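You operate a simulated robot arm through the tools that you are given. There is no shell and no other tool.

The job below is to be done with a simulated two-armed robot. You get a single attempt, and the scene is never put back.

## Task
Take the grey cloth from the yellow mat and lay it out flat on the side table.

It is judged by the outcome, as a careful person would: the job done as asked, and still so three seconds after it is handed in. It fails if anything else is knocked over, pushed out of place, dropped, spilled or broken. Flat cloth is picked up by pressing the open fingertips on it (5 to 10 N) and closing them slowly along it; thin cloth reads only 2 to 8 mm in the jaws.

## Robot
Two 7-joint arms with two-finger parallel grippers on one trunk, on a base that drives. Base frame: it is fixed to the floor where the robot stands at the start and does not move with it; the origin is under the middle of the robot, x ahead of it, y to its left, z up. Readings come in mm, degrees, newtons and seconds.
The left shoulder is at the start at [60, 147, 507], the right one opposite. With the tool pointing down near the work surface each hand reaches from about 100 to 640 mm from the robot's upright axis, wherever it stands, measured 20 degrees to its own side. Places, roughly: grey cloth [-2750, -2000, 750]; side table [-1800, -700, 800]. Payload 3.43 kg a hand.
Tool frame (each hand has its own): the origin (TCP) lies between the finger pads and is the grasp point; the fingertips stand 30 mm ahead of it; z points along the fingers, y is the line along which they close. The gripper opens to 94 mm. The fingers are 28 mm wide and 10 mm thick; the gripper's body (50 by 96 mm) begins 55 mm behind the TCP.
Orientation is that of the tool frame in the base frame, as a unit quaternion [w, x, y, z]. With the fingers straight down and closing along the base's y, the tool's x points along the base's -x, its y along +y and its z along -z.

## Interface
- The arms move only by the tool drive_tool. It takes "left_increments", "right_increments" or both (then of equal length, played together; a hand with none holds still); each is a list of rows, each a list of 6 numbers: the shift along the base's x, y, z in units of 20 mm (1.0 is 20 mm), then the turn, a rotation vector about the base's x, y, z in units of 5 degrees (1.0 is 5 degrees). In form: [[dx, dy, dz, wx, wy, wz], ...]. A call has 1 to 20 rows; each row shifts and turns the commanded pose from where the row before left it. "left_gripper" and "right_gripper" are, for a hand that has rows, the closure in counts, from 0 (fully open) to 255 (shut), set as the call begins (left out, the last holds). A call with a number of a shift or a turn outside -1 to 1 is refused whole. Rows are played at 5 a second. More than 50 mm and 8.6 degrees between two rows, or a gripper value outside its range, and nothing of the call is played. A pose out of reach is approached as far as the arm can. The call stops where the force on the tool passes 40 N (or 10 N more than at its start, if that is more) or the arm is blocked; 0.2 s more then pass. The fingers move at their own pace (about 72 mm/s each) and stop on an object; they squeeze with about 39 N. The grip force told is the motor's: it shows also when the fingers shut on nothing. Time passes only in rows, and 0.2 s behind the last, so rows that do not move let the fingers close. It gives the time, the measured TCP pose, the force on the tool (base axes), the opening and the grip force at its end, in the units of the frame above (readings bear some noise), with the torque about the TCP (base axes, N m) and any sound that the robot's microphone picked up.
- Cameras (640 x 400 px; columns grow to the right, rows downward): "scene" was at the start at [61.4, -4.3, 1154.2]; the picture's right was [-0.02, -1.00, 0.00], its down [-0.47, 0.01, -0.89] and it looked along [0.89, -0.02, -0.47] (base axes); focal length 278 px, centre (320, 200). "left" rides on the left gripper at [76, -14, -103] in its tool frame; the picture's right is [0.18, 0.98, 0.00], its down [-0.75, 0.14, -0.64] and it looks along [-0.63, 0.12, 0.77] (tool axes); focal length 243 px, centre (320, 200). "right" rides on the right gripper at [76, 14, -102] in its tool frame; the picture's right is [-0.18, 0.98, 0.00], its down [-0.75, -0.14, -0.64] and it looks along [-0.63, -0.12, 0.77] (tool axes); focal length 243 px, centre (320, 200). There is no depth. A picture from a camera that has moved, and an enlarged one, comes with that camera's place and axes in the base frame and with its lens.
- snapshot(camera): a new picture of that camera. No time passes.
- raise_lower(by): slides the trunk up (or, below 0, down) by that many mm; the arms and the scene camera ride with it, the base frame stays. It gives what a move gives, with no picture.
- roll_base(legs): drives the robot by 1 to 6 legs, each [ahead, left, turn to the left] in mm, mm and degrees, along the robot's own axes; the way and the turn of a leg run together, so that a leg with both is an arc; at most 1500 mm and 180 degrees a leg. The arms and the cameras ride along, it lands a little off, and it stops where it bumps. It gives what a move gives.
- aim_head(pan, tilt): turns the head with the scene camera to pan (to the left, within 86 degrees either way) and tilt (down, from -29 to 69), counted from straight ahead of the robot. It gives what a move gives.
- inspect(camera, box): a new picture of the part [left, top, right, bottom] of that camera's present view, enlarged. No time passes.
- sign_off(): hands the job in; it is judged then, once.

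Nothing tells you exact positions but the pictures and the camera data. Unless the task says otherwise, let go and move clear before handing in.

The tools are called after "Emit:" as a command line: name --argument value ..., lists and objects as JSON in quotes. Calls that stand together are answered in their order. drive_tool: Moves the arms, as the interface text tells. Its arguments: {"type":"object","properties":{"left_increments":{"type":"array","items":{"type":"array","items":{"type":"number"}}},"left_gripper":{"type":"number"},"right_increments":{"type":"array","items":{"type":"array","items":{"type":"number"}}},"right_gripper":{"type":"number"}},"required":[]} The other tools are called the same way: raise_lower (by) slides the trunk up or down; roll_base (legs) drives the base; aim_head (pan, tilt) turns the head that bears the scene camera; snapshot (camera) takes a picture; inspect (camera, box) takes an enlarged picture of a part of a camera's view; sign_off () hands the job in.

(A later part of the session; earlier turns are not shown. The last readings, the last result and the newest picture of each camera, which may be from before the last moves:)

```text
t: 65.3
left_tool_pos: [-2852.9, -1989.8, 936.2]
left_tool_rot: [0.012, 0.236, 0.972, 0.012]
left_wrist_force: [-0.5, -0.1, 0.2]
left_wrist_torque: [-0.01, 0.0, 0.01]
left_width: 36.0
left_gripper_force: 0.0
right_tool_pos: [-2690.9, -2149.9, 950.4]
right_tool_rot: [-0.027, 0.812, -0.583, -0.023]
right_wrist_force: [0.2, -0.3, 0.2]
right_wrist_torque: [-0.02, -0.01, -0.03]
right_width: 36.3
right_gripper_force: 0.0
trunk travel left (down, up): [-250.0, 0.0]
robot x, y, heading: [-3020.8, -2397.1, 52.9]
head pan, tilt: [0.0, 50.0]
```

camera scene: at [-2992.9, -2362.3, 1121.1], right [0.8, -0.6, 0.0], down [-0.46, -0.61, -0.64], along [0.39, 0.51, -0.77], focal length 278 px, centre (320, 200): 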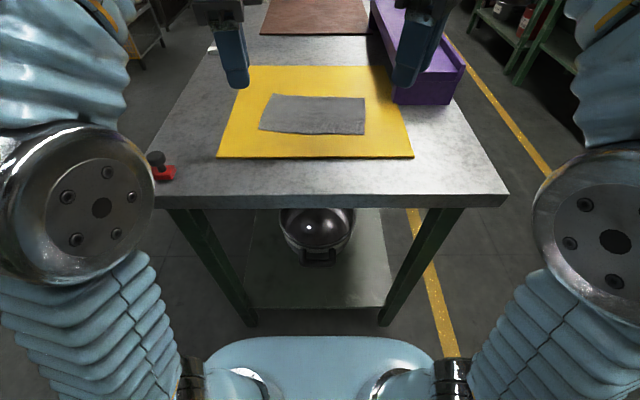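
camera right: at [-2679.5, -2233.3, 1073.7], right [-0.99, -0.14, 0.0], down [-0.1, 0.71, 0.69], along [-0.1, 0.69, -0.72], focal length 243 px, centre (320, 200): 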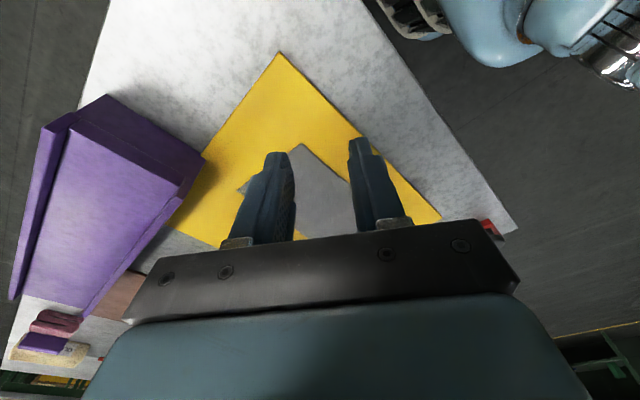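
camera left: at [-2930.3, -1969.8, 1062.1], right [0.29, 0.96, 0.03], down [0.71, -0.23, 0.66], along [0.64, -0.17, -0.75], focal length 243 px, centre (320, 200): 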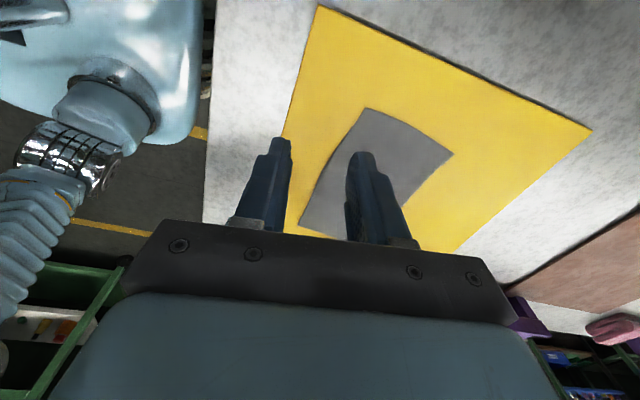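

The trunk rise helped. Now I'll lower both hands to about z 870 (tips ~840, still above mat and cloth) and then move over the pinch spots while finishing the turn.

Emit:
drive_tool --left_increments '[[0, 0, -0.825, 0, 0, 0], [0, 0, -0.825, 0, 0, 0], [0, 0, -0.825, 0, 0, 0], [0, 0, -0.825, 0, 0, 0], [0.513, 0.392, 0, -0.029, 0.047, -0.386], [0.513, 0.392, 0, -0.029, 0.047, -0.386], [0.513, 0.392, 0, -0.029, 0.047, -0.386], [0.513, 0.392, 0, -0.029, 0.047, -0.386], [0.513, 0.392, 0, -0.029, 0.047, -0.386], [0.513, 0.392, 0, -0.029, 0.047, -0.386], [0.513, 0.392, 0, -0.029, 0.047, -0.386]]' --right_increments '[[0, 0, -1, 0, 0, 0], [0, 0, -1, 0, 0, 0], [0, 0, -1, 0, 0, 0], [0, 0, -1, 0, 0, 0], [0.135, 0.864, 0, -0.116, -0.01, 0.874], [0.135, 0.864, 0, -0.116, -0.01, 0.874], [0.135, 0.864, 0, -0.116, -0.01, 0.874], [0.135, 0.864, 0, -0.116, -0.01, 0.874], [0.135, 0.864, 0, -0.116, -0.01, 0.874], [0.135, 0.864, 0, -0.116, -0.01, 0.874], [0.135, 0.864, 0, -0.116, -0.01, 0.874]]'

Emit:
snapshot --camera "scene"

Emit:
snapshot --camera "left"

Emit:
snapshot --camera "right"

```text
t: 67.7
left_tool_pos: [-2781.4, -1934.6, 868.5]
left_tool_rot: [0.002, 0.349, 0.937, -0.002]
left_wrist_force: [0.4, 0.7, -0.4]
left_wrist_torque: [0.03, 0.04, 0.01]
left_width: 35.9
left_gripper_force: 0.0
right_tool_pos: [-2671.1, -2028.1, 870.6]
right_tool_rot: [0.008, 0.938, -0.348, -0.007]
right_wrist_force: [0.1, -0.3, 0.6]
right_wrist_torque: [0.02, 0.02, 0.02]
right_width: 36.2
right_gripper_force: 0.1
trunk travel left (down, up): [-250.0, 0.0]
robot x, y, heading: [-3021.9, -2400.9, 53.0]
head pan, tilt: [0.0, 50.0]
```

```text
taken
camera scene: at [-2992.8, -2362.2, 1156.1], right [0.8, -0.6, 0.0], down [-0.46, -0.61, -0.64], along [0.39, 0.51, -0.77], focal length 278 px, centre (320, 200)
```

scene: 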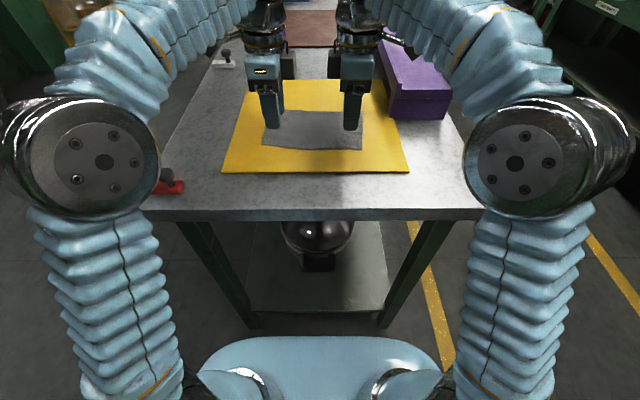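

```text
taken
camera left: at [-2847.9, -1896.0, 971.5], right [0.5, 0.86, 0.0], down [0.66, -0.38, 0.65], along [0.56, -0.33, -0.76], focal length 243 px, centre (320, 200)
```

left: 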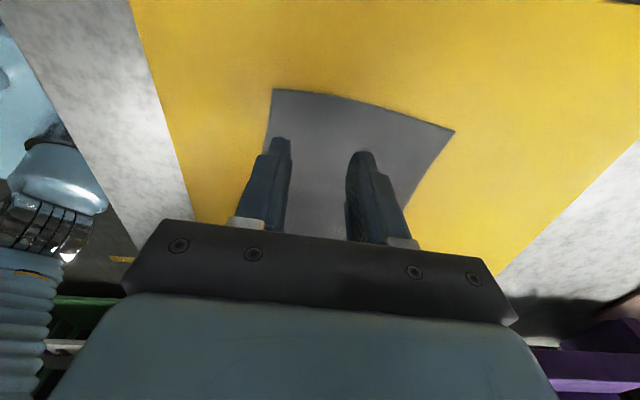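

```text
taken
camera right: at [-2621.5, -2086.6, 973.6], right [-0.78, -0.62, 0.02], down [-0.47, 0.61, 0.64], along [-0.41, 0.49, -0.76], focal length 243 px, centre (320, 200)
```

right: 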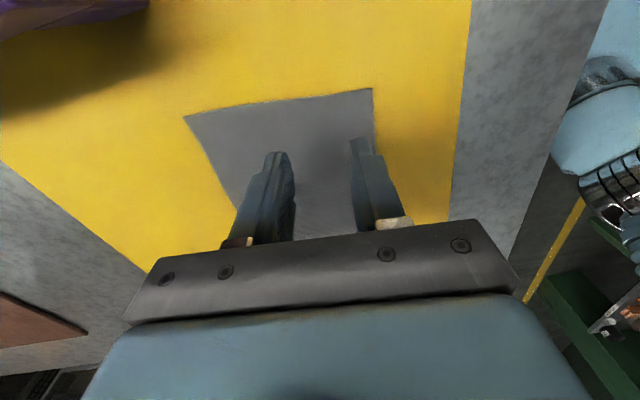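

Both hands are over the near edge as intended. I'll zoom with all three cameras to refine the edge position relative to the fingertips.

Emit:
inspect --camera "scene" --box '[210, 75, 410, 185]'

Emit:
inspect --camera "left" --box '[200, 70, 480, 250]'

Emit:
inspect --camera "right" --box '[160, 70, 440, 250]'

```text
3.20 times, centred on (310, 130) of scene
camera zoom: at [-2992.8, -2362.2, 1156.1], right [0.8, -0.6, 0.0], down [-0.46, -0.61, -0.64], along [0.39, 0.51, -0.77], focal length 889 px, centre (352, 424)
```

zoom: 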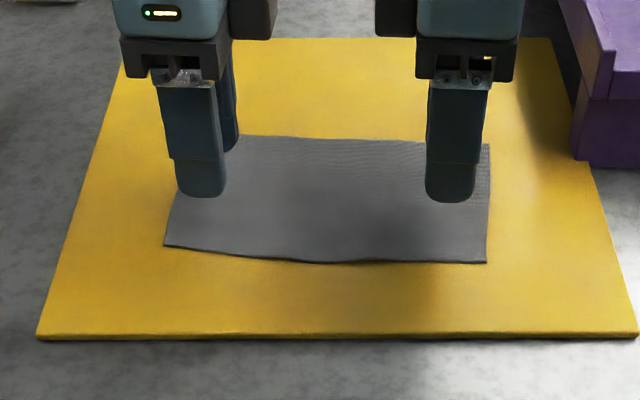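

```text
2.22 times, centred on (340, 160) of left
camera zoom: at [-2847.9, -1896.0, 971.5], right [0.5, 0.86, 0.0], down [0.66, -0.38, 0.65], along [0.56, -0.33, -0.76], focal length 539 px, centre (276, 289)
```

zoom: 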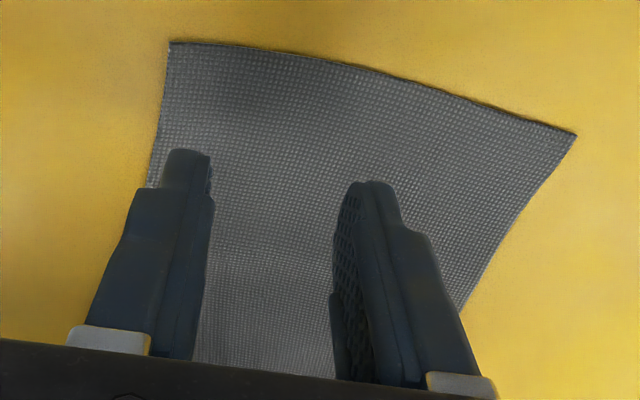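

```text
2.22 times, centred on (300, 160) of right
camera zoom: at [-2621.5, -2086.6, 973.6], right [-0.78, -0.62, 0.02], down [-0.47, 0.61, 0.64], along [-0.41, 0.49, -0.76], focal length 539 px, centre (364, 289)
```

zoom: 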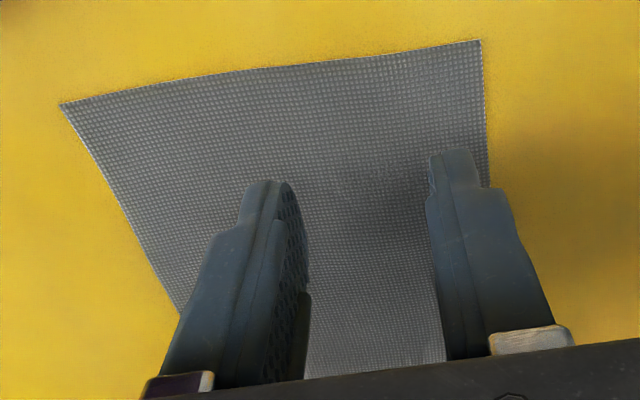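

Cross-checking cameras puts the cloth surface at z≈811, near-left corner ≈(-2824,-1946), near-right ≈(-2679,-2077): a single-layer waffle cloth ~195×128 mm. I'll shift both hands ~10 mm toward the near edge and come down to just above the cloth.

Emit:
drive_tool --left_increments '[[-0.09, -0.098, -0.34, 0, 0, 0], [-0.09, -0.098, -0.34, 0, 0, 0], [-0.09, -0.098, -0.34, 0, 0, 0]]' --right_increments '[[-0.134, -0.148, -0.377, -0.07, -0.04, 0], [-0.134, -0.148, -0.377, -0.07, -0.04, 0], [-0.134, -0.148, -0.377, -0.07, -0.04, 0]]'

Emit:
inspect --camera "scene" --box '[210, 75, 410, 185]'

Emit:
inspect --camera "left" --box '[200, 70, 480, 250]'

Emit:
inspect --camera "right" --box '[160, 70, 440, 250]'

```text
t: 68.5
left_tool_pos: [-2786.6, -1941.4, 848.8]
left_tool_rot: [0.002, 0.349, 0.937, -0.001]
left_wrist_force: [-0.1, 0.5, 0.1]
left_wrist_torque: [0.02, -0.02, -0.01]
left_width: 35.9
left_gripper_force: 0.0
right_tool_pos: [-2679.5, -2037.2, 848.2]
right_tool_rot: [0.014, 0.937, -0.349, 0.001]
right_wrist_force: [0.0, 0.2, 0.7]
right_wrist_torque: [0.01, 0.04, 0.02]
right_width: 36.3
right_gripper_force: 0.0
trunk travel left (down, up): [-250.0, 0.0]
robot x, y, heading: [-3023.0, -2402.8, 53.0]
head pan, tilt: [0.0, 50.0]
```

```text
3.20 times, centred on (310, 130) of scene
camera zoom: at [-2992.8, -2362.1, 1156.1], right [0.8, -0.6, 0.0], down [-0.46, -0.61, -0.64], along [0.39, 0.51, -0.77], focal length 889 px, centre (352, 424)
```

zoom: 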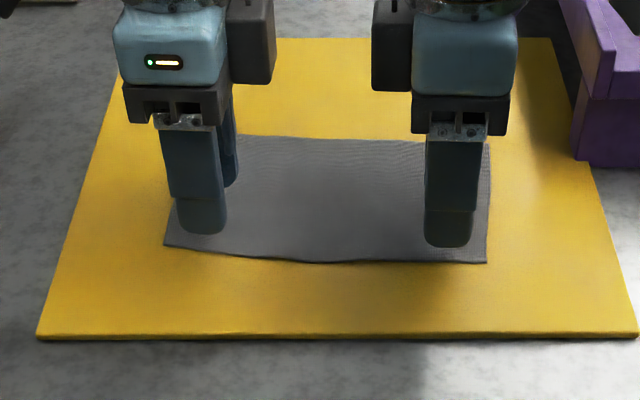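

```text
2.22 times, centred on (340, 160) of left
camera zoom: at [-2854.0, -1902.2, 951.6], right [0.5, 0.86, 0.0], down [0.66, -0.38, 0.65], along [0.56, -0.33, -0.76], focal length 539 px, centre (276, 289)
```

zoom: 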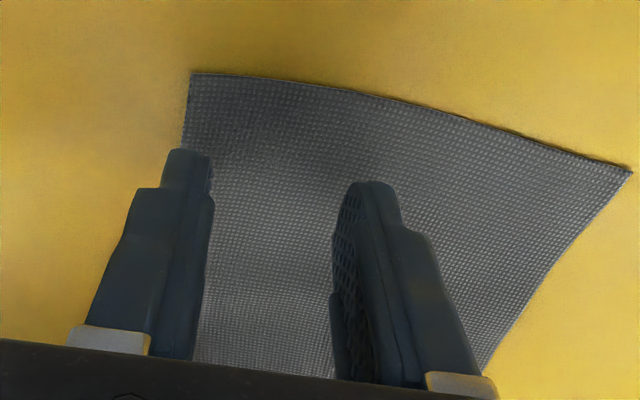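

```text
2.22 times, centred on (300, 160) of right
camera zoom: at [-2631.0, -2095.0, 952.7], right [-0.78, -0.62, 0.02], down [-0.47, 0.62, 0.63], along [-0.41, 0.48, -0.78], focal length 539 px, centre (364, 289)
```

zoom: 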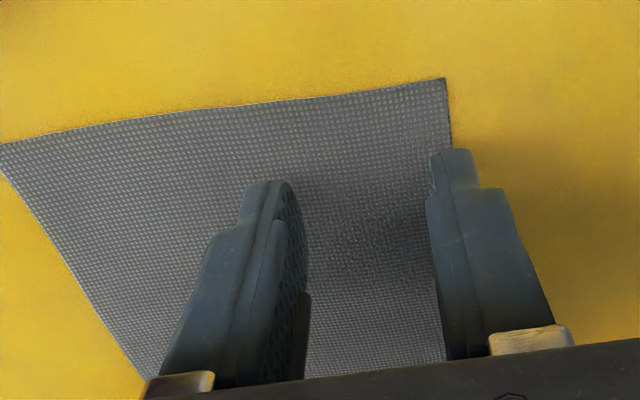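

Fingers straddle the near edge as planned (near fingertips right at the edge). Now descending gently to touch the cloth.

Emit:
drive_tool --left_increments '[[0, 0, -0.1, 0, 0, 0], [0, 0, -0.1, 0, 0, 0]]' --right_increments '[[0, 0, -0.1, 0.15, -0.045, 0], [0, 0, -0.1, 0.15, -0.045, 0]]'

Emit:
drive_tool --left_increments '[[0, 0, -0.1, 0, 0, 0]]' --right_increments '[[0, 0, -0.1, 0, 0, 0]]'

```text
t: 69.1
left_tool_pos: [-2786.6, -1942.3, 844.9]
left_tool_rot: [0.002, 0.348, 0.937, -0.001]
left_wrist_force: [-0.6, -0.7, 0.3]
left_wrist_torque: [0.0, 0.0, 0.01]
left_width: 36.0
left_gripper_force: 0.0
right_tool_pos: [-2678.9, -2038.4, 843.6]
right_tool_rot: [0.0, 0.937, -0.35, 0.001]
right_wrist_force: [-0.1, 0.9, 0.0]
right_wrist_torque: [0.01, 0.0, -0.01]
right_width: 36.3
right_gripper_force: 0.0
trunk travel left (down, up): [-250.0, 0.0]
robot x, y, heading: [-3020.0, -2396.0, 53.3]
head pan, tilt: [0.0, 50.0]
```

```text
t: 69.5
left_tool_pos: [-2787.7, -1941.0, 842.5]
left_tool_rot: [0.003, 0.348, 0.938, -0.001]
left_wrist_force: [0.4, 0.0, -0.7]
left_wrist_torque: [-0.04, 0.01, 0.02]
left_width: 36.3
left_gripper_force: 0.1
right_tool_pos: [-2677.0, -2038.3, 843.0]
right_tool_rot: [0.001, 0.937, -0.349, 0.001]
right_wrist_force: [0.2, 0.2, 0.1]
right_wrist_torque: [-0.01, 0.04, 0.0]
right_width: 36.2
right_gripper_force: 0.1
trunk travel left (down, up): [-250.0, 0.0]
robot x, y, heading: [-3019.2, -2396.9, 53.1]
head pan, tilt: [0.0, 50.0]
```

No contact yet (tips at about 812–813). Continuing down in 1–2 mm steps.

Emit:
drive_tool --left_increments '[[0, 0, -0.1, 0, 0, 0]]' --right_increments '[[0, 0, -0.1, 0, 0, 0]]'

Emit:
drive_tool --left_increments '[[0, 0, -0.1, 0, 0, 0]]' --right_increments '[[0, 0, -0.1, 0, 0, 0]]'

```text
t: 69.9
left_tool_pos: [-2785.9, -1942.9, 841.8]
left_tool_rot: [0.002, 0.349, 0.937, -0.001]
left_wrist_force: [1.3, 0.3, -0.7]
left_wrist_torque: [-0.03, -0.01, -0.04]
left_width: 36.2
left_gripper_force: 0.2
right_tool_pos: [-2679.0, -2037.0, 840.2]
right_tool_rot: [0.001, 0.937, -0.349, 0.0]
right_wrist_force: [0.8, 0.2, -0.7]
right_wrist_torque: [0.0, -0.02, -0.01]
right_width: 36.3
right_gripper_force: 0.1
trunk travel left (down, up): [-250.0, 0.0]
robot x, y, heading: [-3020.0, -2396.4, 53.1]
head pan, tilt: [0.0, 50.0]
```

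```text
t: 70.3
left_tool_pos: [-2787.7, -1941.3, 839.1]
left_tool_rot: [0.003, 0.348, 0.937, -0.001]
left_wrist_force: [0.6, -0.2, 0.5]
left_wrist_torque: [0.02, 0.0, 0.01]
left_width: 36.2
left_gripper_force: 0.0
right_tool_pos: [-2678.2, -2037.2, 839.0]
right_tool_rot: [0.001, 0.937, -0.349, 0.001]
right_wrist_force: [-0.1, -0.8, 1.8]
right_wrist_torque: [0.01, 0.04, 0.01]
right_width: 36.2
right_gripper_force: 0.0
trunk travel left (down, up): [-250.0, 0.0]
robot x, y, heading: [-3018.3, -2396.6, 53.2]
head pan, tilt: [0.0, 50.0]
```

The right hand may be starting to touch (1.8 N). Continue with 1 mm steps.

Emit:
drive_tool --left_increments '[[0, 0, -0.075, 0, 0, 0]]' --right_increments '[[0, 0, -0.05, 0, 0, 0]]'

Emit:
drive_tool --left_increments '[[0, 0, -0.05, 0, 0, 0]]' --right_increments '[[0, 0, -0.05, 0, 0, 0]]'

```text
t: 70.7
left_tool_pos: [-2787.9, -1942.1, 837.8]
left_tool_rot: [0.004, 0.349, 0.937, 0.0]
left_wrist_force: [3.5, -0.3, 4.4]
left_wrist_torque: [-0.1, -0.03, 0.06]
left_width: 35.7
left_gripper_force: 0.0
right_tool_pos: [-2679.1, -2037.4, 838.4]
right_tool_rot: [0.0, 0.937, -0.35, 0.0]
right_wrist_force: [0.0, 3.4, 7.4]
right_wrist_torque: [-0.01, 0.13, -0.07]
right_width: 35.3
right_gripper_force: 0.0
trunk travel left (down, up): [-250.0, 0.0]
robot x, y, heading: [-3023.9, -2392.9, 53.0]
head pan, tilt: [0.0, 50.0]
```

```text
t: 71.1
left_tool_pos: [-2787.1, -1941.9, 838.5]
left_tool_rot: [0.003, 0.349, 0.937, 0.001]
left_wrist_force: [7.2, -0.8, 13.6]
left_wrist_torque: [-0.2, 0.01, 0.1]
left_width: 35.3
left_gripper_force: 0.0
right_tool_pos: [-2679.5, -2037.3, 838.8]
right_tool_rot: [-0.001, 0.937, -0.349, 0.0]
right_wrist_force: [-0.9, 7.6, 20.0]
right_wrist_torque: [-0.08, 0.25, -0.1]
right_width: 34.4
right_gripper_force: 0.1
trunk travel left (down, up): [-250.0, 0.0]
robot x, y, heading: [-3018.8, -2396.1, 53.2]
head pan, tilt: [0.0, 50.0]
```

Contact is made, now slightly too hard (13.6 and 20 N); I'll ease up to about 7–8 N each.

Emit:
drive_tool --left_increments '[[0, 0, 0.025, 0, 0, 0]]' --right_increments '[[0, 0, 0.048, 0, 0, 0]]'

```text
t: 71.5
left_tool_pos: [-2786.9, -1941.9, 837.7]
left_tool_rot: [0.003, 0.349, 0.937, -0.001]
left_wrist_force: [4.1, -2.8, 12.5]
left_wrist_torque: [-0.21, 0.02, 0.1]
left_width: 35.4
left_gripper_force: 0.0
right_tool_pos: [-2678.6, -2038.2, 838.1]
right_tool_rot: [-0.001, 0.937, -0.349, 0.0]
right_wrist_force: [2.6, 7.1, 16.4]
right_wrist_torque: [0.02, 0.15, -0.12]
right_width: 34.1
right_gripper_force: 0.1
trunk travel left (down, up): [-250.0, 0.0]
robot x, y, heading: [-3021.2, -2397.4, 53.3]
head pan, tilt: [0.0, 50.0]
```

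Still a little firm; easing up more.

Emit:
drive_tool --left_increments '[[0, 0, 0.025, 0, 0, 0], [0, 0, 0, 0, 0, 0]]' --right_increments '[[0, 0, 0.05, 0, 0, 0], [0, 0, 0, 0, 0, 0]]'

```text
t: 72.1
left_tool_pos: [-2787.3, -1942.7, 837.3]
left_tool_rot: [0.003, 0.349, 0.937, 0.0]
left_wrist_force: [2.3, -3.7, 12.0]
left_wrist_torque: [-0.21, 0.08, 0.12]
left_width: 35.5
left_gripper_force: 0.1
right_tool_pos: [-2679.1, -2039.0, 839.0]
right_tool_rot: [0.001, 0.937, -0.35, 0.0]
right_wrist_force: [2.1, 5.0, 7.4]
right_wrist_torque: [0.07, -0.04, 0.02]
right_width: 34.4
right_gripper_force: 0.1
trunk travel left (down, up): [-250.0, 0.0]
robot x, y, heading: [-3023.6, -2395.6, 53.0]
head pan, tilt: [0.0, 50.0]
```

Right is good at 7 N; the left needs a bit more easing.

Emit:
drive_tool --left_increments '[[0, 0, 0.035, 0, 0, 0], [0, 0, 0, 0, 0, 0]]'

```text
t: 72.7
left_tool_pos: [-2786.3, -1940.4, 838.8]
left_tool_rot: [0.002, 0.349, 0.937, -0.002]
left_wrist_force: [1.8, -2.0, 4.4]
left_wrist_torque: [-0.1, -0.03, 0.03]
left_width: 36.1
left_gripper_force: 0.1
right_tool_pos: [-2679.6, -2039.1, 837.8]
right_tool_rot: [0.001, 0.937, -0.35, 0.001]
right_wrist_force: [2.3, 0.7, 6.6]
right_wrist_torque: [0.0, -0.02, 0.01]
right_width: 34.4
right_gripper_force: 0.1
trunk travel left (down, up): [-250.0, 0.0]
robot x, y, heading: [-3021.9, -2395.8, 53.3]
head pan, tilt: [0.0, 50.0]
```

Both forces are now in the 4–8 N range. I start closing the fingers slowly, in small steps, watching the forces.

Emit:
drive_tool --left_increments '[[0, 0, -0.015, 0, 0, 0], [0, 0, 0, 0, 0, 0]]' --right_increments '[[0, 0, 0, 0, 0, 0], [0, 0, 0, 0, 0, 0]]' --left_gripper 168 --right_gripper 168

Emit:
inspect --camera "left" --box '[200, 70, 480, 250]'

Emit:
inspect --camera "right" --box '[160, 70, 440, 250]'

```text
t: 73.3
left_tool_pos: [-2787.4, -1940.8, 839.7]
left_tool_rot: [0.002, 0.348, 0.938, -0.001]
left_wrist_force: [-0.8, 1.1, 6.5]
left_wrist_torque: [-0.01, 0.1, 0.02]
left_width: 31.3
left_gripper_force: 0.2
right_tool_pos: [-2680.1, -2040.1, 838.4]
right_tool_rot: [0.001, 0.937, -0.35, 0.001]
right_wrist_force: [0.2, -1.9, 1.9]
right_wrist_torque: [-0.08, -0.02, 0.01]
right_width: 31.9
right_gripper_force: 0.0
trunk travel left (down, up): [-250.0, 0.0]
robot x, y, heading: [-3017.0, -2395.0, 53.3]
head pan, tilt: [0.0, 50.0]
```

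```text
2.22 times, centred on (340, 160) of left
camera zoom: at [-2854.5, -1902.3, 941.5], right [0.5, 0.86, 0.0], down [0.66, -0.38, 0.65], along [0.56, -0.32, -0.76], focal length 539 px, centre (276, 289)
```

zoom: 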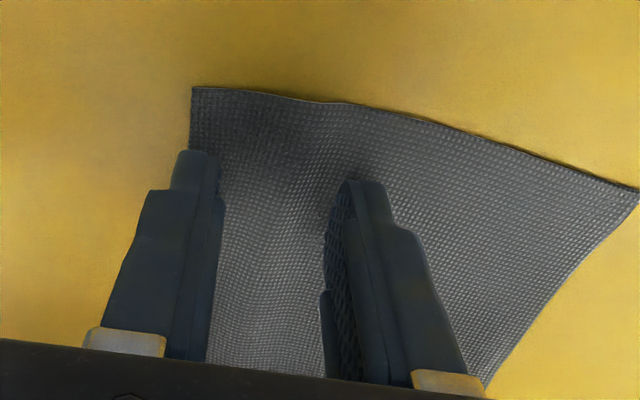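

```text
2.22 times, centred on (300, 160) of right
camera zoom: at [-2632.8, -2098.1, 941.9], right [-0.78, -0.62, 0.0], down [-0.48, 0.6, 0.64], along [-0.4, 0.5, -0.77], focal length 539 px, centre (364, 289)
```

zoom: 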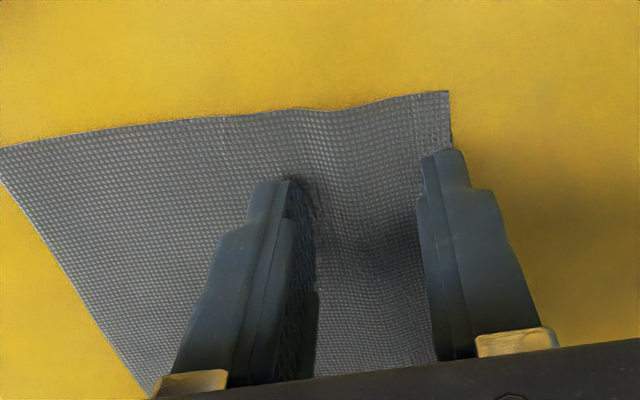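

The cloth is buckling up nicely between both finger pairs. I continue closing, pressing the right hand down slightly to keep its force.

Emit:
drive_tool --left_increments '[[0, 0, 0, 0, 0, 0], [0, 0, 0, 0, 0, 0]]' --right_increments '[[0, 0, -0.025, 0, 0, 0], [0, 0, 0, 0, 0, 0]]' --left_gripper 180 --right_gripper 180

Emit:
drive_tool --left_increments '[[0, 0, 0, 0, 0, 0], [0, 0, 0, 0, 0, 0]]' --right_increments '[[0, 0, 0, 0, 0, 0], [0, 0, 0, 0, 0, 0]]' --left_gripper 190 --right_gripper 190

Emit:
inspect --camera "left" --box '[200, 70, 480, 250]'

Emit:
inspect --camera "right" --box '[160, 70, 440, 250]'

```text
t: 73.9
left_tool_pos: [-2787.8, -1941.4, 838.1]
left_tool_rot: [0.002, 0.349, 0.937, -0.001]
left_wrist_force: [-2.4, -1.3, 5.2]
left_wrist_torque: [-0.07, 0.18, 0.03]
left_width: 28.2
left_gripper_force: 0.1
right_tool_pos: [-2681.3, -2039.0, 839.1]
right_tool_rot: [0.001, 0.937, -0.35, 0.001]
right_wrist_force: [-0.2, 1.2, 5.8]
right_wrist_torque: [0.02, 0.02, -0.02]
right_width: 26.9
right_gripper_force: 0.0
trunk travel left (down, up): [-250.0, 0.0]
robot x, y, heading: [-3023.7, -2398.7, 53.2]
head pan, tilt: [0.0, 50.0]
```

```text
t: 74.5
left_tool_pos: [-2787.3, -1941.8, 837.7]
left_tool_rot: [0.002, 0.348, 0.937, 0.0]
left_wrist_force: [-1.3, -1.0, 5.0]
left_wrist_torque: [-0.05, 0.07, 0.01]
left_width: 24.1
left_gripper_force: 0.1
right_tool_pos: [-2681.0, -2038.7, 838.0]
right_tool_rot: [0.001, 0.937, -0.35, 0.0]
right_wrist_force: [-1.6, -0.3, 5.7]
right_wrist_torque: [-0.1, 0.09, -0.02]
right_width: 23.6
right_gripper_force: 0.0
trunk travel left (down, up): [-250.0, 0.0]
robot x, y, heading: [-3021.3, -2395.6, 53.2]
head pan, tilt: [0.0, 50.0]
```

```text
2.22 times, centred on (340, 160) of left
camera zoom: at [-2854.4, -1902.6, 941.5], right [0.5, 0.86, 0.0], down [0.66, -0.38, 0.65], along [0.56, -0.33, -0.76], focal length 539 px, centre (276, 289)
```

zoom: 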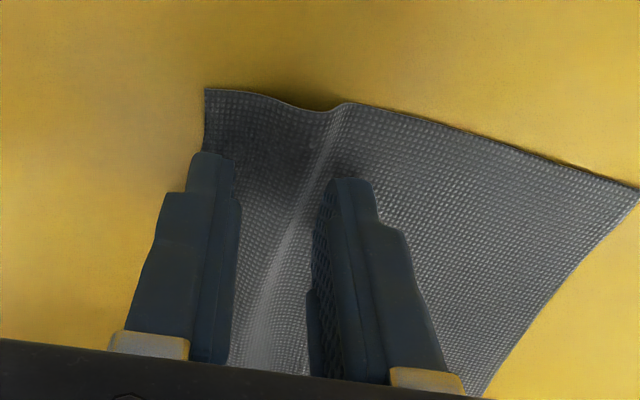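

```text
2.22 times, centred on (300, 160) of right
camera zoom: at [-2633.2, -2098.4, 941.7], right [-0.78, -0.62, 0.0], down [-0.48, 0.6, 0.64], along [-0.4, 0.5, -0.77], focal length 539 px, centre (364, 289)
```

zoom: 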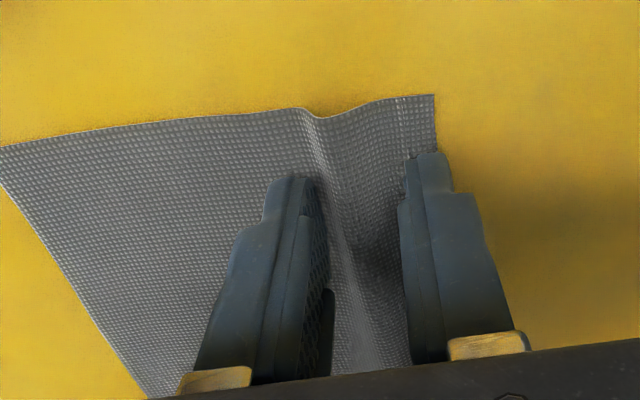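

Excellent: a clear ridge forms between both finger pairs, forces ~5 N. Continue closing.

Emit:
drive_tool --left_increments '[[0, 0, 0, 0, 0, 0], [0, 0, 0, 0, 0, 0]]' --right_increments '[[0, 0, 0, 0, 0, 0], [0, 0, 0, 0, 0, 0]]' --left_gripper 202 --right_gripper 202

Emit:
drive_tool --left_increments '[[0, 0, 0, 0, 0, 0], [0, 0, 0, 0, 0, 0]]' --right_increments '[[0, 0, 0, 0, 0, 0], [0, 0, 0, 0, 0, 0]]' --left_gripper 214 --right_gripper 214

Emit:
drive_tool --left_increments '[[0, 0, 0, 0, 0, 0], [0, 0, 0, 0, 0, 0]]' --right_increments '[[0, 0, 0, 0, 0, 0], [0, 0, 0, 0, 0, 0]]' --left_gripper 226 --right_gripper 226

Emit:
inspect --camera "left" --box '[200, 70, 480, 250]'

Emit:
inspect --camera "right" --box '[160, 70, 440, 250]'

```text
t: 75.1
left_tool_pos: [-2787.3, -1941.5, 837.8]
left_tool_rot: [0.003, 0.348, 0.937, -0.001]
left_wrist_force: [-0.1, -0.6, 4.7]
left_wrist_torque: [-0.07, 0.06, 0.01]
left_width: 20.0
left_gripper_force: 0.8
right_tool_pos: [-2680.0, -2038.8, 838.3]
right_tool_rot: [0.0, 0.937, -0.348, 0.001]
right_wrist_force: [-1.5, -1.3, 6.4]
right_wrist_torque: [-0.09, 0.13, -0.01]
right_width: 20.2
right_gripper_force: 0.3
trunk travel left (down, up): [-250.0, 0.0]
robot x, y, heading: [-3016.4, -2394.9, 53.1]
head pan, tilt: [0.0, 50.0]
```

```text
t: 75.7
left_tool_pos: [-2788.0, -1940.6, 838.9]
left_tool_rot: [0.003, 0.348, 0.937, -0.001]
left_wrist_force: [-1.0, -2.1, 5.3]
left_wrist_torque: [-0.07, 0.08, 0.02]
left_width: 15.7
left_gripper_force: 0.4
right_tool_pos: [-2679.3, -2038.1, 838.9]
right_tool_rot: [0.0, 0.937, -0.35, 0.002]
right_wrist_force: [2.6, 4.3, 7.4]
right_wrist_torque: [0.04, 0.0, -0.01]
right_width: 12.4
right_gripper_force: 0.1
trunk travel left (down, up): [-250.0, 0.0]
robot x, y, heading: [-3021.1, -2398.3, 52.7]
head pan, tilt: [0.0, 50.0]
```

```text
t: 76.3
left_tool_pos: [-2787.2, -1942.4, 839.6]
left_tool_rot: [0.002, 0.348, 0.938, -0.001]
left_wrist_force: [-0.7, -0.3, 4.6]
left_wrist_torque: [-0.04, 0.1, 0.02]
left_width: 11.0
left_gripper_force: 0.2
right_tool_pos: [-2680.4, -2039.1, 837.3]
right_tool_rot: [0.0, 0.937, -0.349, 0.001]
right_wrist_force: [0.2, 0.1, 7.4]
right_wrist_torque: [-0.06, 0.03, -0.02]
right_width: 10.1
right_gripper_force: 0.0
trunk travel left (down, up): [-250.0, 0.0]
robot x, y, heading: [-3022.2, -2394.7, 53.1]
head pan, tilt: [0.0, 50.0]
```

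```text
2.22 times, centred on (340, 160) of left
camera zoom: at [-2854.4, -1902.7, 941.6], right [0.5, 0.86, 0.0], down [0.66, -0.38, 0.65], along [0.56, -0.33, -0.76], focal length 539 px, centre (276, 289)
```

zoom: 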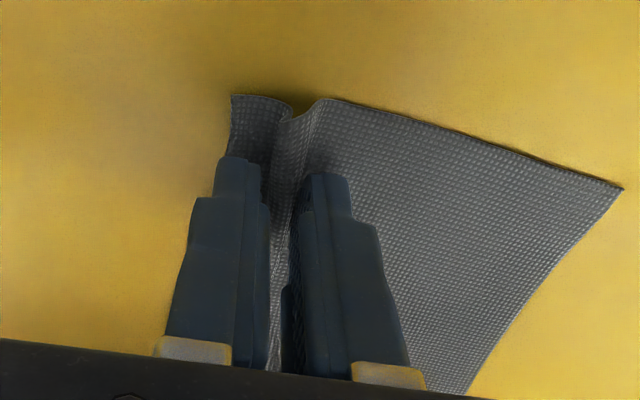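

```text
2.22 times, centred on (300, 160) of right
camera zoom: at [-2633.2, -2098.5, 941.7], right [-0.78, -0.62, 0.0], down [-0.48, 0.6, 0.64], along [-0.4, 0.5, -0.77], focal length 539 px, centre (364, 289)
```

zoom: 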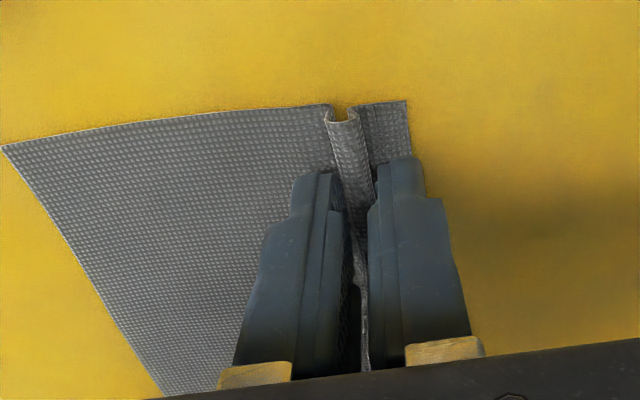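

The ridge stands between the pads of both grippers. I close fully now in two more steps.

Emit:
drive_tool --left_increments '[[0, 0, 0, 0, 0, 0], [0, 0, 0, 0, 0, 0]]' --right_increments '[[0, 0, 0, 0, 0, 0], [0, 0, 0, 0, 0, 0]]' --left_gripper 238 --right_gripper 238

Emit:
drive_tool --left_increments '[[0, 0, 0, 0, 0, 0], [0, 0, 0, 0, 0, 0], [0, 0, 0, 0, 0, 0]]' --right_increments '[[0, 0, 0, 0, 0, 0], [0, 0, 0, 0, 0, 0], [0, 0, 0, 0, 0, 0]]' --left_gripper 255 --right_gripper 255

Emit:
inspect --camera "left" --box '[200, 70, 480, 250]'

Emit:
inspect --camera "right" --box '[160, 70, 440, 250]'

```text
t: 76.9
left_tool_pos: [-2787.2, -1940.9, 839.3]
left_tool_rot: [0.003, 0.348, 0.937, 0.0]
left_wrist_force: [-0.5, -0.9, 3.7]
left_wrist_torque: [-0.02, 0.03, 0.03]
left_width: 8.1
left_gripper_force: 1.3
right_tool_pos: [-2680.6, -2039.1, 837.8]
right_tool_rot: [0.0, 0.937, -0.348, 0.001]
right_wrist_force: [-3.0, -2.6, 7.8]
right_wrist_torque: [-0.1, 0.1, 0.0]
right_width: 7.4
right_gripper_force: 11.6
trunk travel left (down, up): [-250.0, 0.0]
robot x, y, heading: [-3020.6, -2395.3, 53.1]
head pan, tilt: [0.0, 50.0]
```

```text
t: 77.7
left_tool_pos: [-2787.6, -1941.6, 838.3]
left_tool_rot: [0.003, 0.348, 0.937, 0.0]
left_wrist_force: [1.4, -2.1, 4.7]
left_wrist_torque: [-0.05, 0.01, 0.0]
left_width: 2.3
left_gripper_force: 37.1
right_tool_pos: [-2680.5, -2039.0, 838.9]
right_tool_rot: [0.0, 0.937, -0.349, 0.001]
right_wrist_force: [-3.3, -1.9, 6.5]
right_wrist_torque: [-0.06, 0.1, -0.01]
right_width: 5.2
right_gripper_force: 39.1
trunk travel left (down, up): [-250.0, 0.0]
robot x, y, heading: [-3018.9, -2397.5, 53.2]
head pan, tilt: [0.0, 50.0]
```

```text
2.22 times, centred on (340, 160) of left
camera zoom: at [-2854.4, -1902.8, 941.7], right [0.5, 0.86, 0.0], down [0.66, -0.38, 0.65], along [0.56, -0.33, -0.76], focal length 539 px, centre (276, 289)
```

zoom: 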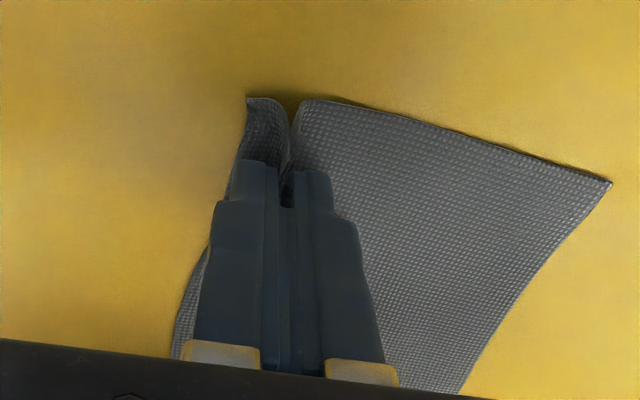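

```text
2.22 times, centred on (300, 160) of right
camera zoom: at [-2633.3, -2098.5, 941.7], right [-0.78, -0.62, 0.0], down [-0.48, 0.6, 0.64], along [-0.4, 0.5, -0.77], focal length 539 px, centre (364, 289)
```

zoom: 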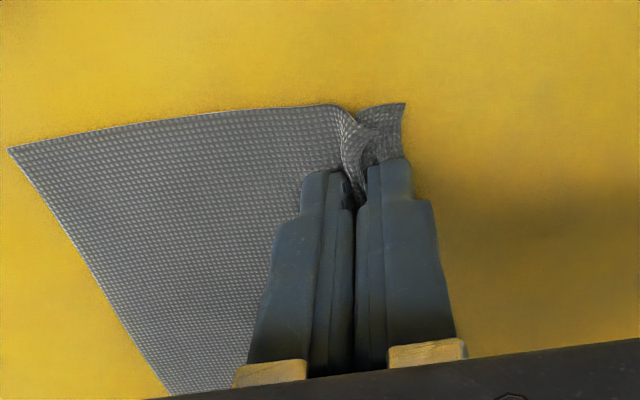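

Grips read 2.3 mm (left) and 5.2 mm (right), within the range for thin cloth. I'll lift both hands a little together and check that the cloth comes.

Emit:
drive_tool --left_increments '[[0, 0, 0.25, 0, 0, 0], [0, 0, 0.25, 0, 0, 0], [0, 0, 0.25, 0, 0, 0], [0, 0, 0.25, 0, 0, 0]]' --right_increments '[[0, 0, 0.25, 0, 0, 0], [0, 0, 0.25, 0, 0, 0], [0, 0, 0.25, 0, 0, 0], [0, 0, 0.25, 0, 0, 0]]'

Emit:
inspect --camera "scene" --box '[210, 75, 410, 185]'

Emit:
inspect --camera "left" --box '[200, 70, 480, 250]'

Emit:
inspect --camera "right" --box '[160, 70, 440, 250]'

```text
t: 78.7
left_tool_pos: [-2787.2, -1940.6, 856.6]
left_tool_rot: [0.003, 0.349, 0.937, -0.001]
left_wrist_force: [1.0, -1.5, 0.2]
left_wrist_torque: [-0.01, -0.06, -0.01]
left_width: 2.1
left_gripper_force: 36.9
right_tool_pos: [-2679.6, -2037.7, 859.1]
right_tool_rot: [0.001, 0.937, -0.349, 0.001]
right_wrist_force: [-1.6, 1.6, 0.0]
right_wrist_torque: [0.08, 0.07, 0.02]
right_width: 5.1
right_gripper_force: 39.5
trunk travel left (down, up): [-250.0, 0.0]
robot x, y, heading: [-3015.6, -2394.8, 53.1]
head pan, tilt: [0.0, 50.0]
```

```text
3.20 times, centred on (310, 130) of scene
camera zoom: at [-2992.8, -2362.1, 1156.1], right [0.8, -0.6, 0.0], down [-0.46, -0.61, -0.64], along [0.39, 0.51, -0.77], focal length 889 px, centre (352, 424)
```

zoom: 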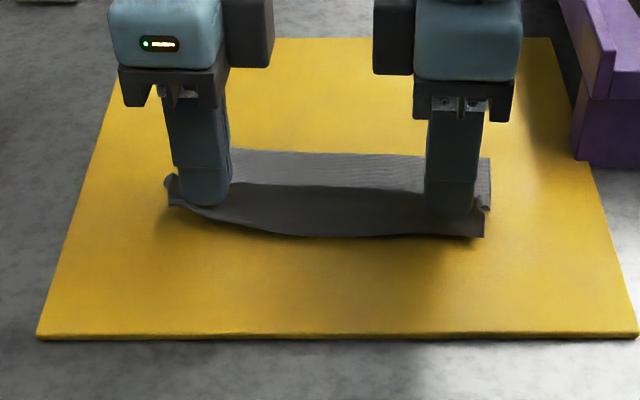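

```text
2.22 times, centred on (340, 160) of left
camera zoom: at [-2854.4, -1902.0, 960.7], right [0.5, 0.86, 0.0], down [0.66, -0.38, 0.65], along [0.56, -0.33, -0.76], focal length 539 px, centre (276, 289)
```

zoom: 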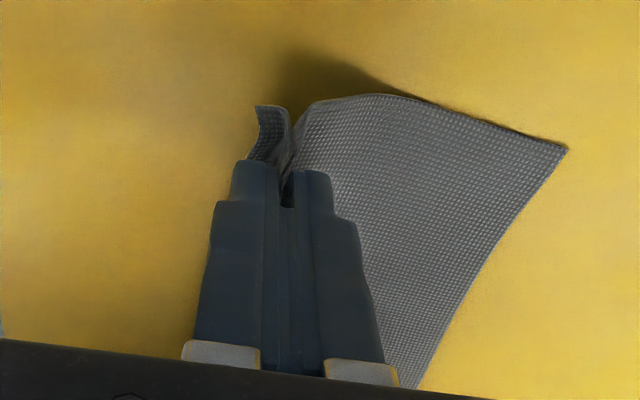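

```text
2.22 times, centred on (300, 160) of right
camera zoom: at [-2631.9, -2097.4, 961.2], right [-0.78, -0.62, 0.0], down [-0.48, 0.6, 0.64], along [-0.4, 0.5, -0.77], focal length 539 px, centre (364, 289)
```

zoom: 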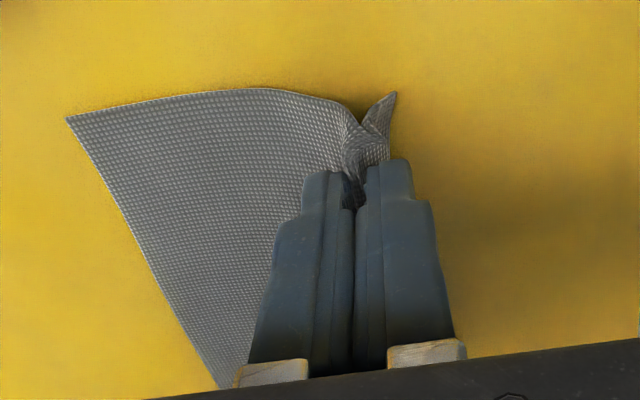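

Both corners come up with the cloth held. Now I lift further, then rise while drawing back toward me (hands can't reach far when high), keeping both hands moving together.

Emit:
drive_tool --left_increments '[[0, 0, 0.5, 0, 0, 0], [0, 0, 0.5, 0, 0, 0], [0, 0, 0.5, 0, 0, 0], [0, 0, 0.5, 0, 0, 0], [-0.35, -0.466, 0.4, 0, 0, 0], [-0.35, -0.466, 0.4, 0, 0, 0], [-0.35, -0.466, 0.4, 0, 0, 0], [-0.35, -0.466, 0.4, 0, 0, 0], [-0.35, -0.466, 0.4, 0, 0, 0], [-0.35, -0.466, 0.4, 0, 0, 0]]' --right_increments '[[0, 0, 0.5, 0, 0, 0], [0, 0, 0.5, 0, 0, 0], [0, 0, 0.5, 0, 0, 0], [0, 0, 0.5, 0, 0, 0], [-0.35, -0.466, 0.4, 0, 0, 0], [-0.35, -0.466, 0.4, 0, 0, 0], [-0.35, -0.466, 0.4, 0, 0, 0], [-0.35, -0.466, 0.4, 0, 0, 0], [-0.35, -0.466, 0.4, 0, 0, 0], [-0.35, -0.466, 0.4, 0, 0, 0]]'

Emit:
snapshot --camera "scene"

Emit:
snapshot --camera "left"

Emit:
snapshot --camera "right"

```text
t: 80.9
left_tool_pos: [-2828.3, -1996.7, 944.9]
left_tool_rot: [0.002, 0.349, 0.937, -0.001]
left_wrist_force: [0.6, 0.2, -1.3]
left_wrist_torque: [-0.03, 0.01, -0.03]
left_width: 2.1
left_gripper_force: 36.9
right_tool_pos: [-2720.2, -2094.2, 947.2]
right_tool_rot: [0.001, 0.937, -0.349, 0.001]
right_wrist_force: [0.0, 0.3, 0.4]
right_wrist_torque: [0.03, 0.0, 0.0]
right_width: 4.6
right_gripper_force: 38.7
trunk travel left (down, up): [-250.0, 0.0]
robot x, y, heading: [-3022.4, -2395.9, 53.0]
head pan, tilt: [0.0, 50.0]
```

```text
taken
camera scene: at [-2992.7, -2362.0, 1156.1], right [0.8, -0.6, 0.0], down [-0.46, -0.61, -0.64], along [0.39, 0.51, -0.77], focal length 278 px, centre (320, 200)
```

scene: 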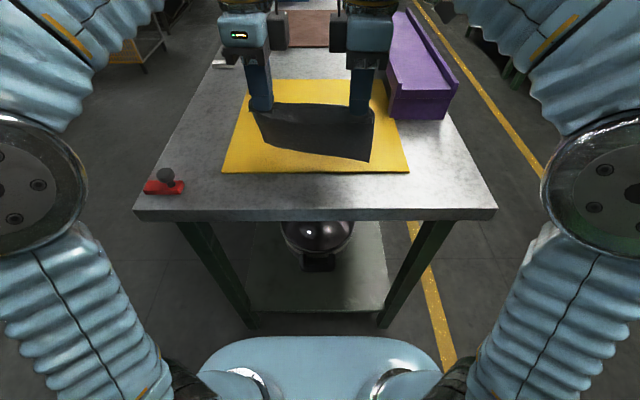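

```text
taken
camera left: at [-2895.0, -1958.6, 1048.9], right [0.5, 0.86, 0.0], down [0.66, -0.38, 0.65], along [0.56, -0.33, -0.76], focal length 243 px, centre (320, 200)
```

left: 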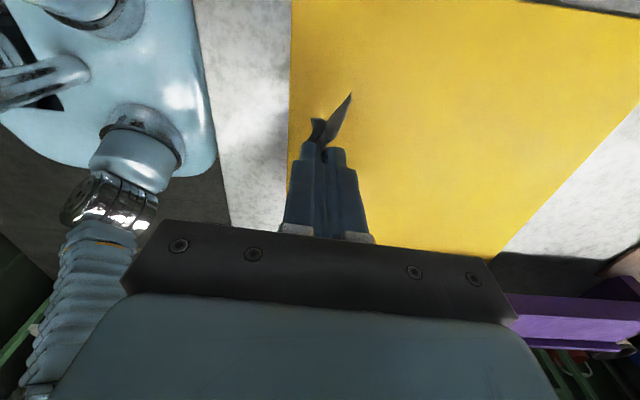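

```text
taken
camera right: at [-2673.6, -2153.7, 1049.7], right [-0.78, -0.62, 0.0], down [-0.48, 0.6, 0.64], along [-0.4, 0.5, -0.77], focal length 243 px, centre (320, 200)
```

right: 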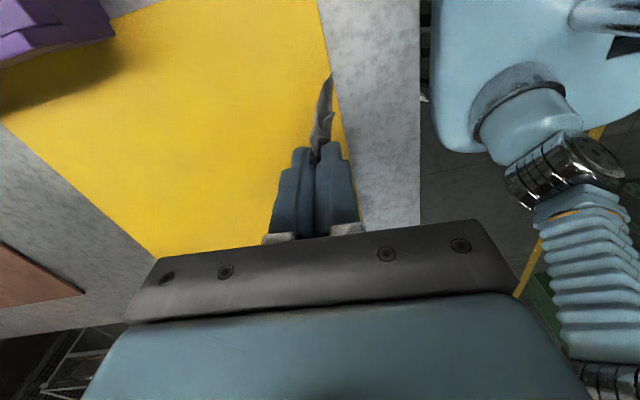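

The cloth hangs freely from both hands. I'll draw in and raise a bit more to a carrying pose.

Emit:
drive_tool --left_increments '[[-0.35, -0.466, 0.35, 0, 0, 0], [-0.35, -0.466, 0.35, 0, 0, 0], [-0.35, -0.466, 0.35, 0, 0, 0], [-0.35, -0.466, 0.35, 0, 0, 0], [-0.35, -0.466, 0.35, 0, 0, 0], [-0.35, -0.466, 0.35, 0, 0, 0], [-0.35, -0.466, 0.2, 0, 0, 0]]' --right_increments '[[-0.35, -0.466, 0.35, 0, 0, 0], [-0.35, -0.466, 0.35, 0, 0, 0], [-0.35, -0.466, 0.35, 0, 0, 0], [-0.35, -0.466, 0.35, 0, 0, 0], [-0.35, -0.466, 0.35, 0, 0, 0], [-0.35, -0.466, 0.35, 0, 0, 0], [-0.35, -0.466, 0.2, 0, 0, 0]]'

Emit:
snapshot --camera "scene"

```text
t: 82.5
left_tool_pos: [-2878.0, -2060.7, 992.6]
left_tool_rot: [0.001, 0.348, 0.938, -0.001]
left_wrist_force: [2.0, -2.0, -0.8]
left_wrist_torque: [-0.08, -0.04, -0.03]
left_width: 2.2
left_gripper_force: 36.7
right_tool_pos: [-2769.9, -2158.3, 991.9]
right_tool_rot: [0.002, 0.937, -0.349, 0.0]
right_wrist_force: [-0.9, 1.7, -0.3]
right_wrist_torque: [0.05, 0.04, 0.01]
right_width: 4.7
right_gripper_force: 39.1
trunk travel left (down, up): [-250.0, 0.0]
robot x, y, heading: [-3020.8, -2397.8, 53.1]
head pan, tilt: [0.0, 50.0]
```

```text
taken
camera scene: at [-2992.8, -2362.1, 1156.1], right [0.8, -0.6, 0.0], down [-0.46, -0.61, -0.64], along [0.39, 0.51, -0.77], focal length 278 px, centre (320, 200)
```

scene: 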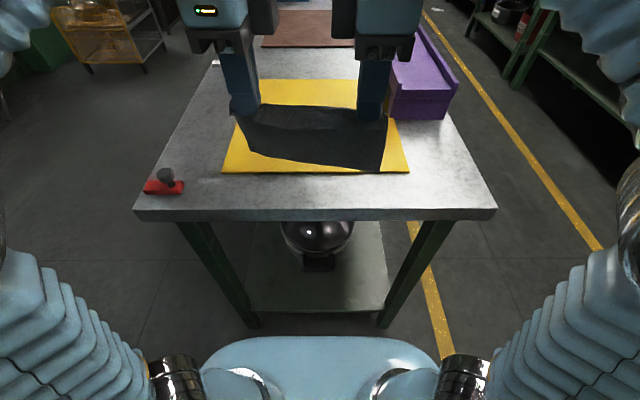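

The cloth hangs neatly between both hands. I'll slacken the pull between the hands slightly, then back away from the bench.

Emit:
drive_tool --left_increments '[[0.06, -0.055, 0, 0, 0, 0], [0, 0, 0, 0, 0, 0]]' --right_increments '[[-0.06, 0.055, 0, 0, 0, 0], [0, 0, 0, 0, 0, 0]]'

Emit:
roll_base --legs '[[-235, 0, 0]]'

Emit:
aim_head --pan -60 --tilt 30

Emit:
snapshot --camera "scene"

```text
t: 83.1
left_tool_pos: [-2877.4, -2063.6, 991.8]
left_tool_rot: [0.002, 0.349, 0.937, -0.001]
left_wrist_force: [0.3, -0.7, -0.3]
left_wrist_torque: [0.02, -0.07, 0.01]
left_width: 2.3
left_gripper_force: 37.1
right_tool_pos: [-2772.5, -2158.0, 992.3]
right_tool_rot: [0.002, 0.937, -0.35, 0.001]
right_wrist_force: [0.0, 0.5, -1.1]
right_wrist_torque: [0.02, 0.02, 0.0]
right_width: 4.6
right_gripper_force: 38.9
trunk travel left (down, up): [-250.0, 0.0]
robot x, y, heading: [-3020.1, -2396.3, 53.2]
head pan, tilt: [0.0, 50.0]
```

```text
t: 84.8
left_tool_pos: [-3016.9, -2247.1, 993.3]
left_tool_rot: [0.003, 0.347, 0.938, 0.0]
left_wrist_force: [-0.4, -0.1, -0.7]
left_wrist_torque: [-0.02, 0.01, -0.06]
left_width: 2.3
left_gripper_force: 37.0
right_tool_pos: [-2911.9, -2343.2, 991.3]
right_tool_rot: [0.001, 0.937, -0.349, 0.0]
right_wrist_force: [-0.1, 0.4, -0.9]
right_wrist_torque: [0.0, 0.01, 0.01]
right_width: 4.7
right_gripper_force: 38.5
trunk travel left (down, up): [-250.0, 0.0]
robot x, y, heading: [-3161.7, -2587.4, 52.8]
head pan, tilt: [0.0, 50.0]
```

```text
t: 86.1
left_tool_pos: [-3016.6, -2247.6, 992.6]
left_tool_rot: [0.001, 0.347, 0.938, -0.001]
left_wrist_force: [0.7, 0.0, 0.0]
left_wrist_torque: [-0.02, -0.01, 0.0]
left_width: 2.1
left_gripper_force: 37.6
right_tool_pos: [-2910.4, -2342.8, 991.1]
right_tool_rot: [0.001, 0.938, -0.348, 0.0]
right_wrist_force: [0.0, -0.5, 0.5]
right_wrist_torque: [0.03, 0.0, -0.03]
right_width: 4.7
right_gripper_force: 39.2
trunk travel left (down, up): [-250.0, 0.0]
robot x, y, heading: [-3157.9, -2582.2, 53.3]
head pan, tilt: [-60.0, 30.0]
```

```text
taken
camera scene: at [-3088.5, -2620.1, 1185.6], right [-0.12, -0.99, 0.0], down [-0.5, 0.06, -0.87], along [0.86, -0.1, -0.5], focal length 278 px, centre (320, 200)
```

scene: 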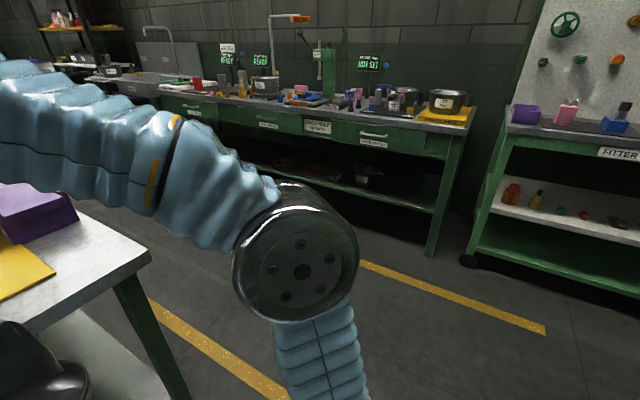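

The way right into the aisle is clear (opposite benches ~1.64 m away). I strafe right ~970 mm, then drive ahead along the aisle toward the side table in two legs.

Emit:
roll_base --legs '[[0, -970, 0]]'

Emit:
aim_head --pan 0 --tilt 30

Emit:
snapshot --camera "scene"

```text
t: 91.1
left_tool_pos: [-2245.6, -2819.2, 993.0]
left_tool_rot: [0.002, 0.343, 0.939, 0.0]
left_wrist_force: [0.0, -0.4, 0.8]
left_wrist_torque: [0.0, -0.04, -0.02]
left_width: 2.1
left_gripper_force: 36.7
right_tool_pos: [-2139.1, -2915.0, 992.0]
right_tool_rot: [0.0, 0.939, -0.343, 0.001]
right_wrist_force: [-0.9, -0.2, -0.2]
right_wrist_torque: [-0.01, -0.03, 0.01]
right_width: 4.6
right_gripper_force: 38.8
trunk travel left (down, up): [-250.0, 0.0]
robot x, y, heading: [-2386.5, -3150.1, 53.8]
head pan, tilt: [-60.0, 30.0]
```

```text
t: 92.4
left_tool_pos: [-2245.7, -2820.4, 992.0]
left_tool_rot: [0.001, 0.343, 0.939, -0.001]
left_wrist_force: [-0.5, 0.2, 0.1]
left_wrist_torque: [-0.02, -0.01, 0.0]
left_width: 1.9
left_gripper_force: 36.8
right_tool_pos: [-2138.6, -2912.8, 993.3]
right_tool_rot: [0.002, 0.939, -0.343, 0.001]
right_wrist_force: [-0.7, 0.3, -0.6]
right_wrist_torque: [-0.01, 0.0, -0.02]
right_width: 4.7
right_gripper_force: 38.9
trunk travel left (down, up): [-250.0, 0.0]
robot x, y, heading: [-2386.1, -3159.4, 53.9]
head pan, tilt: [0.0, 30.0]
```

```text
taken
camera scene: at [-2350.2, -3110.0, 1185.6], right [0.81, -0.59, 0.0], down [-0.3, -0.4, -0.87], along [0.51, 0.7, -0.5], focal length 278 px, centre (320, 200)
```

scene: 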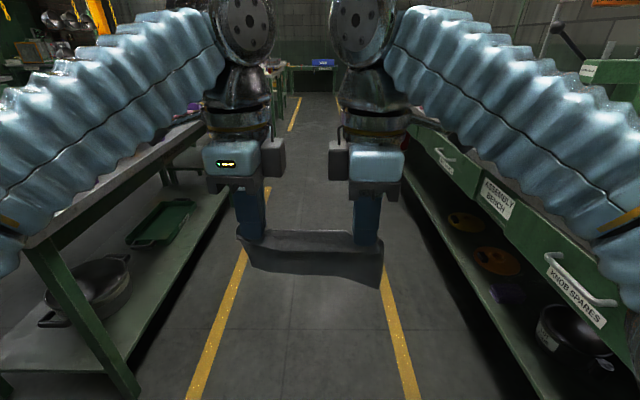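

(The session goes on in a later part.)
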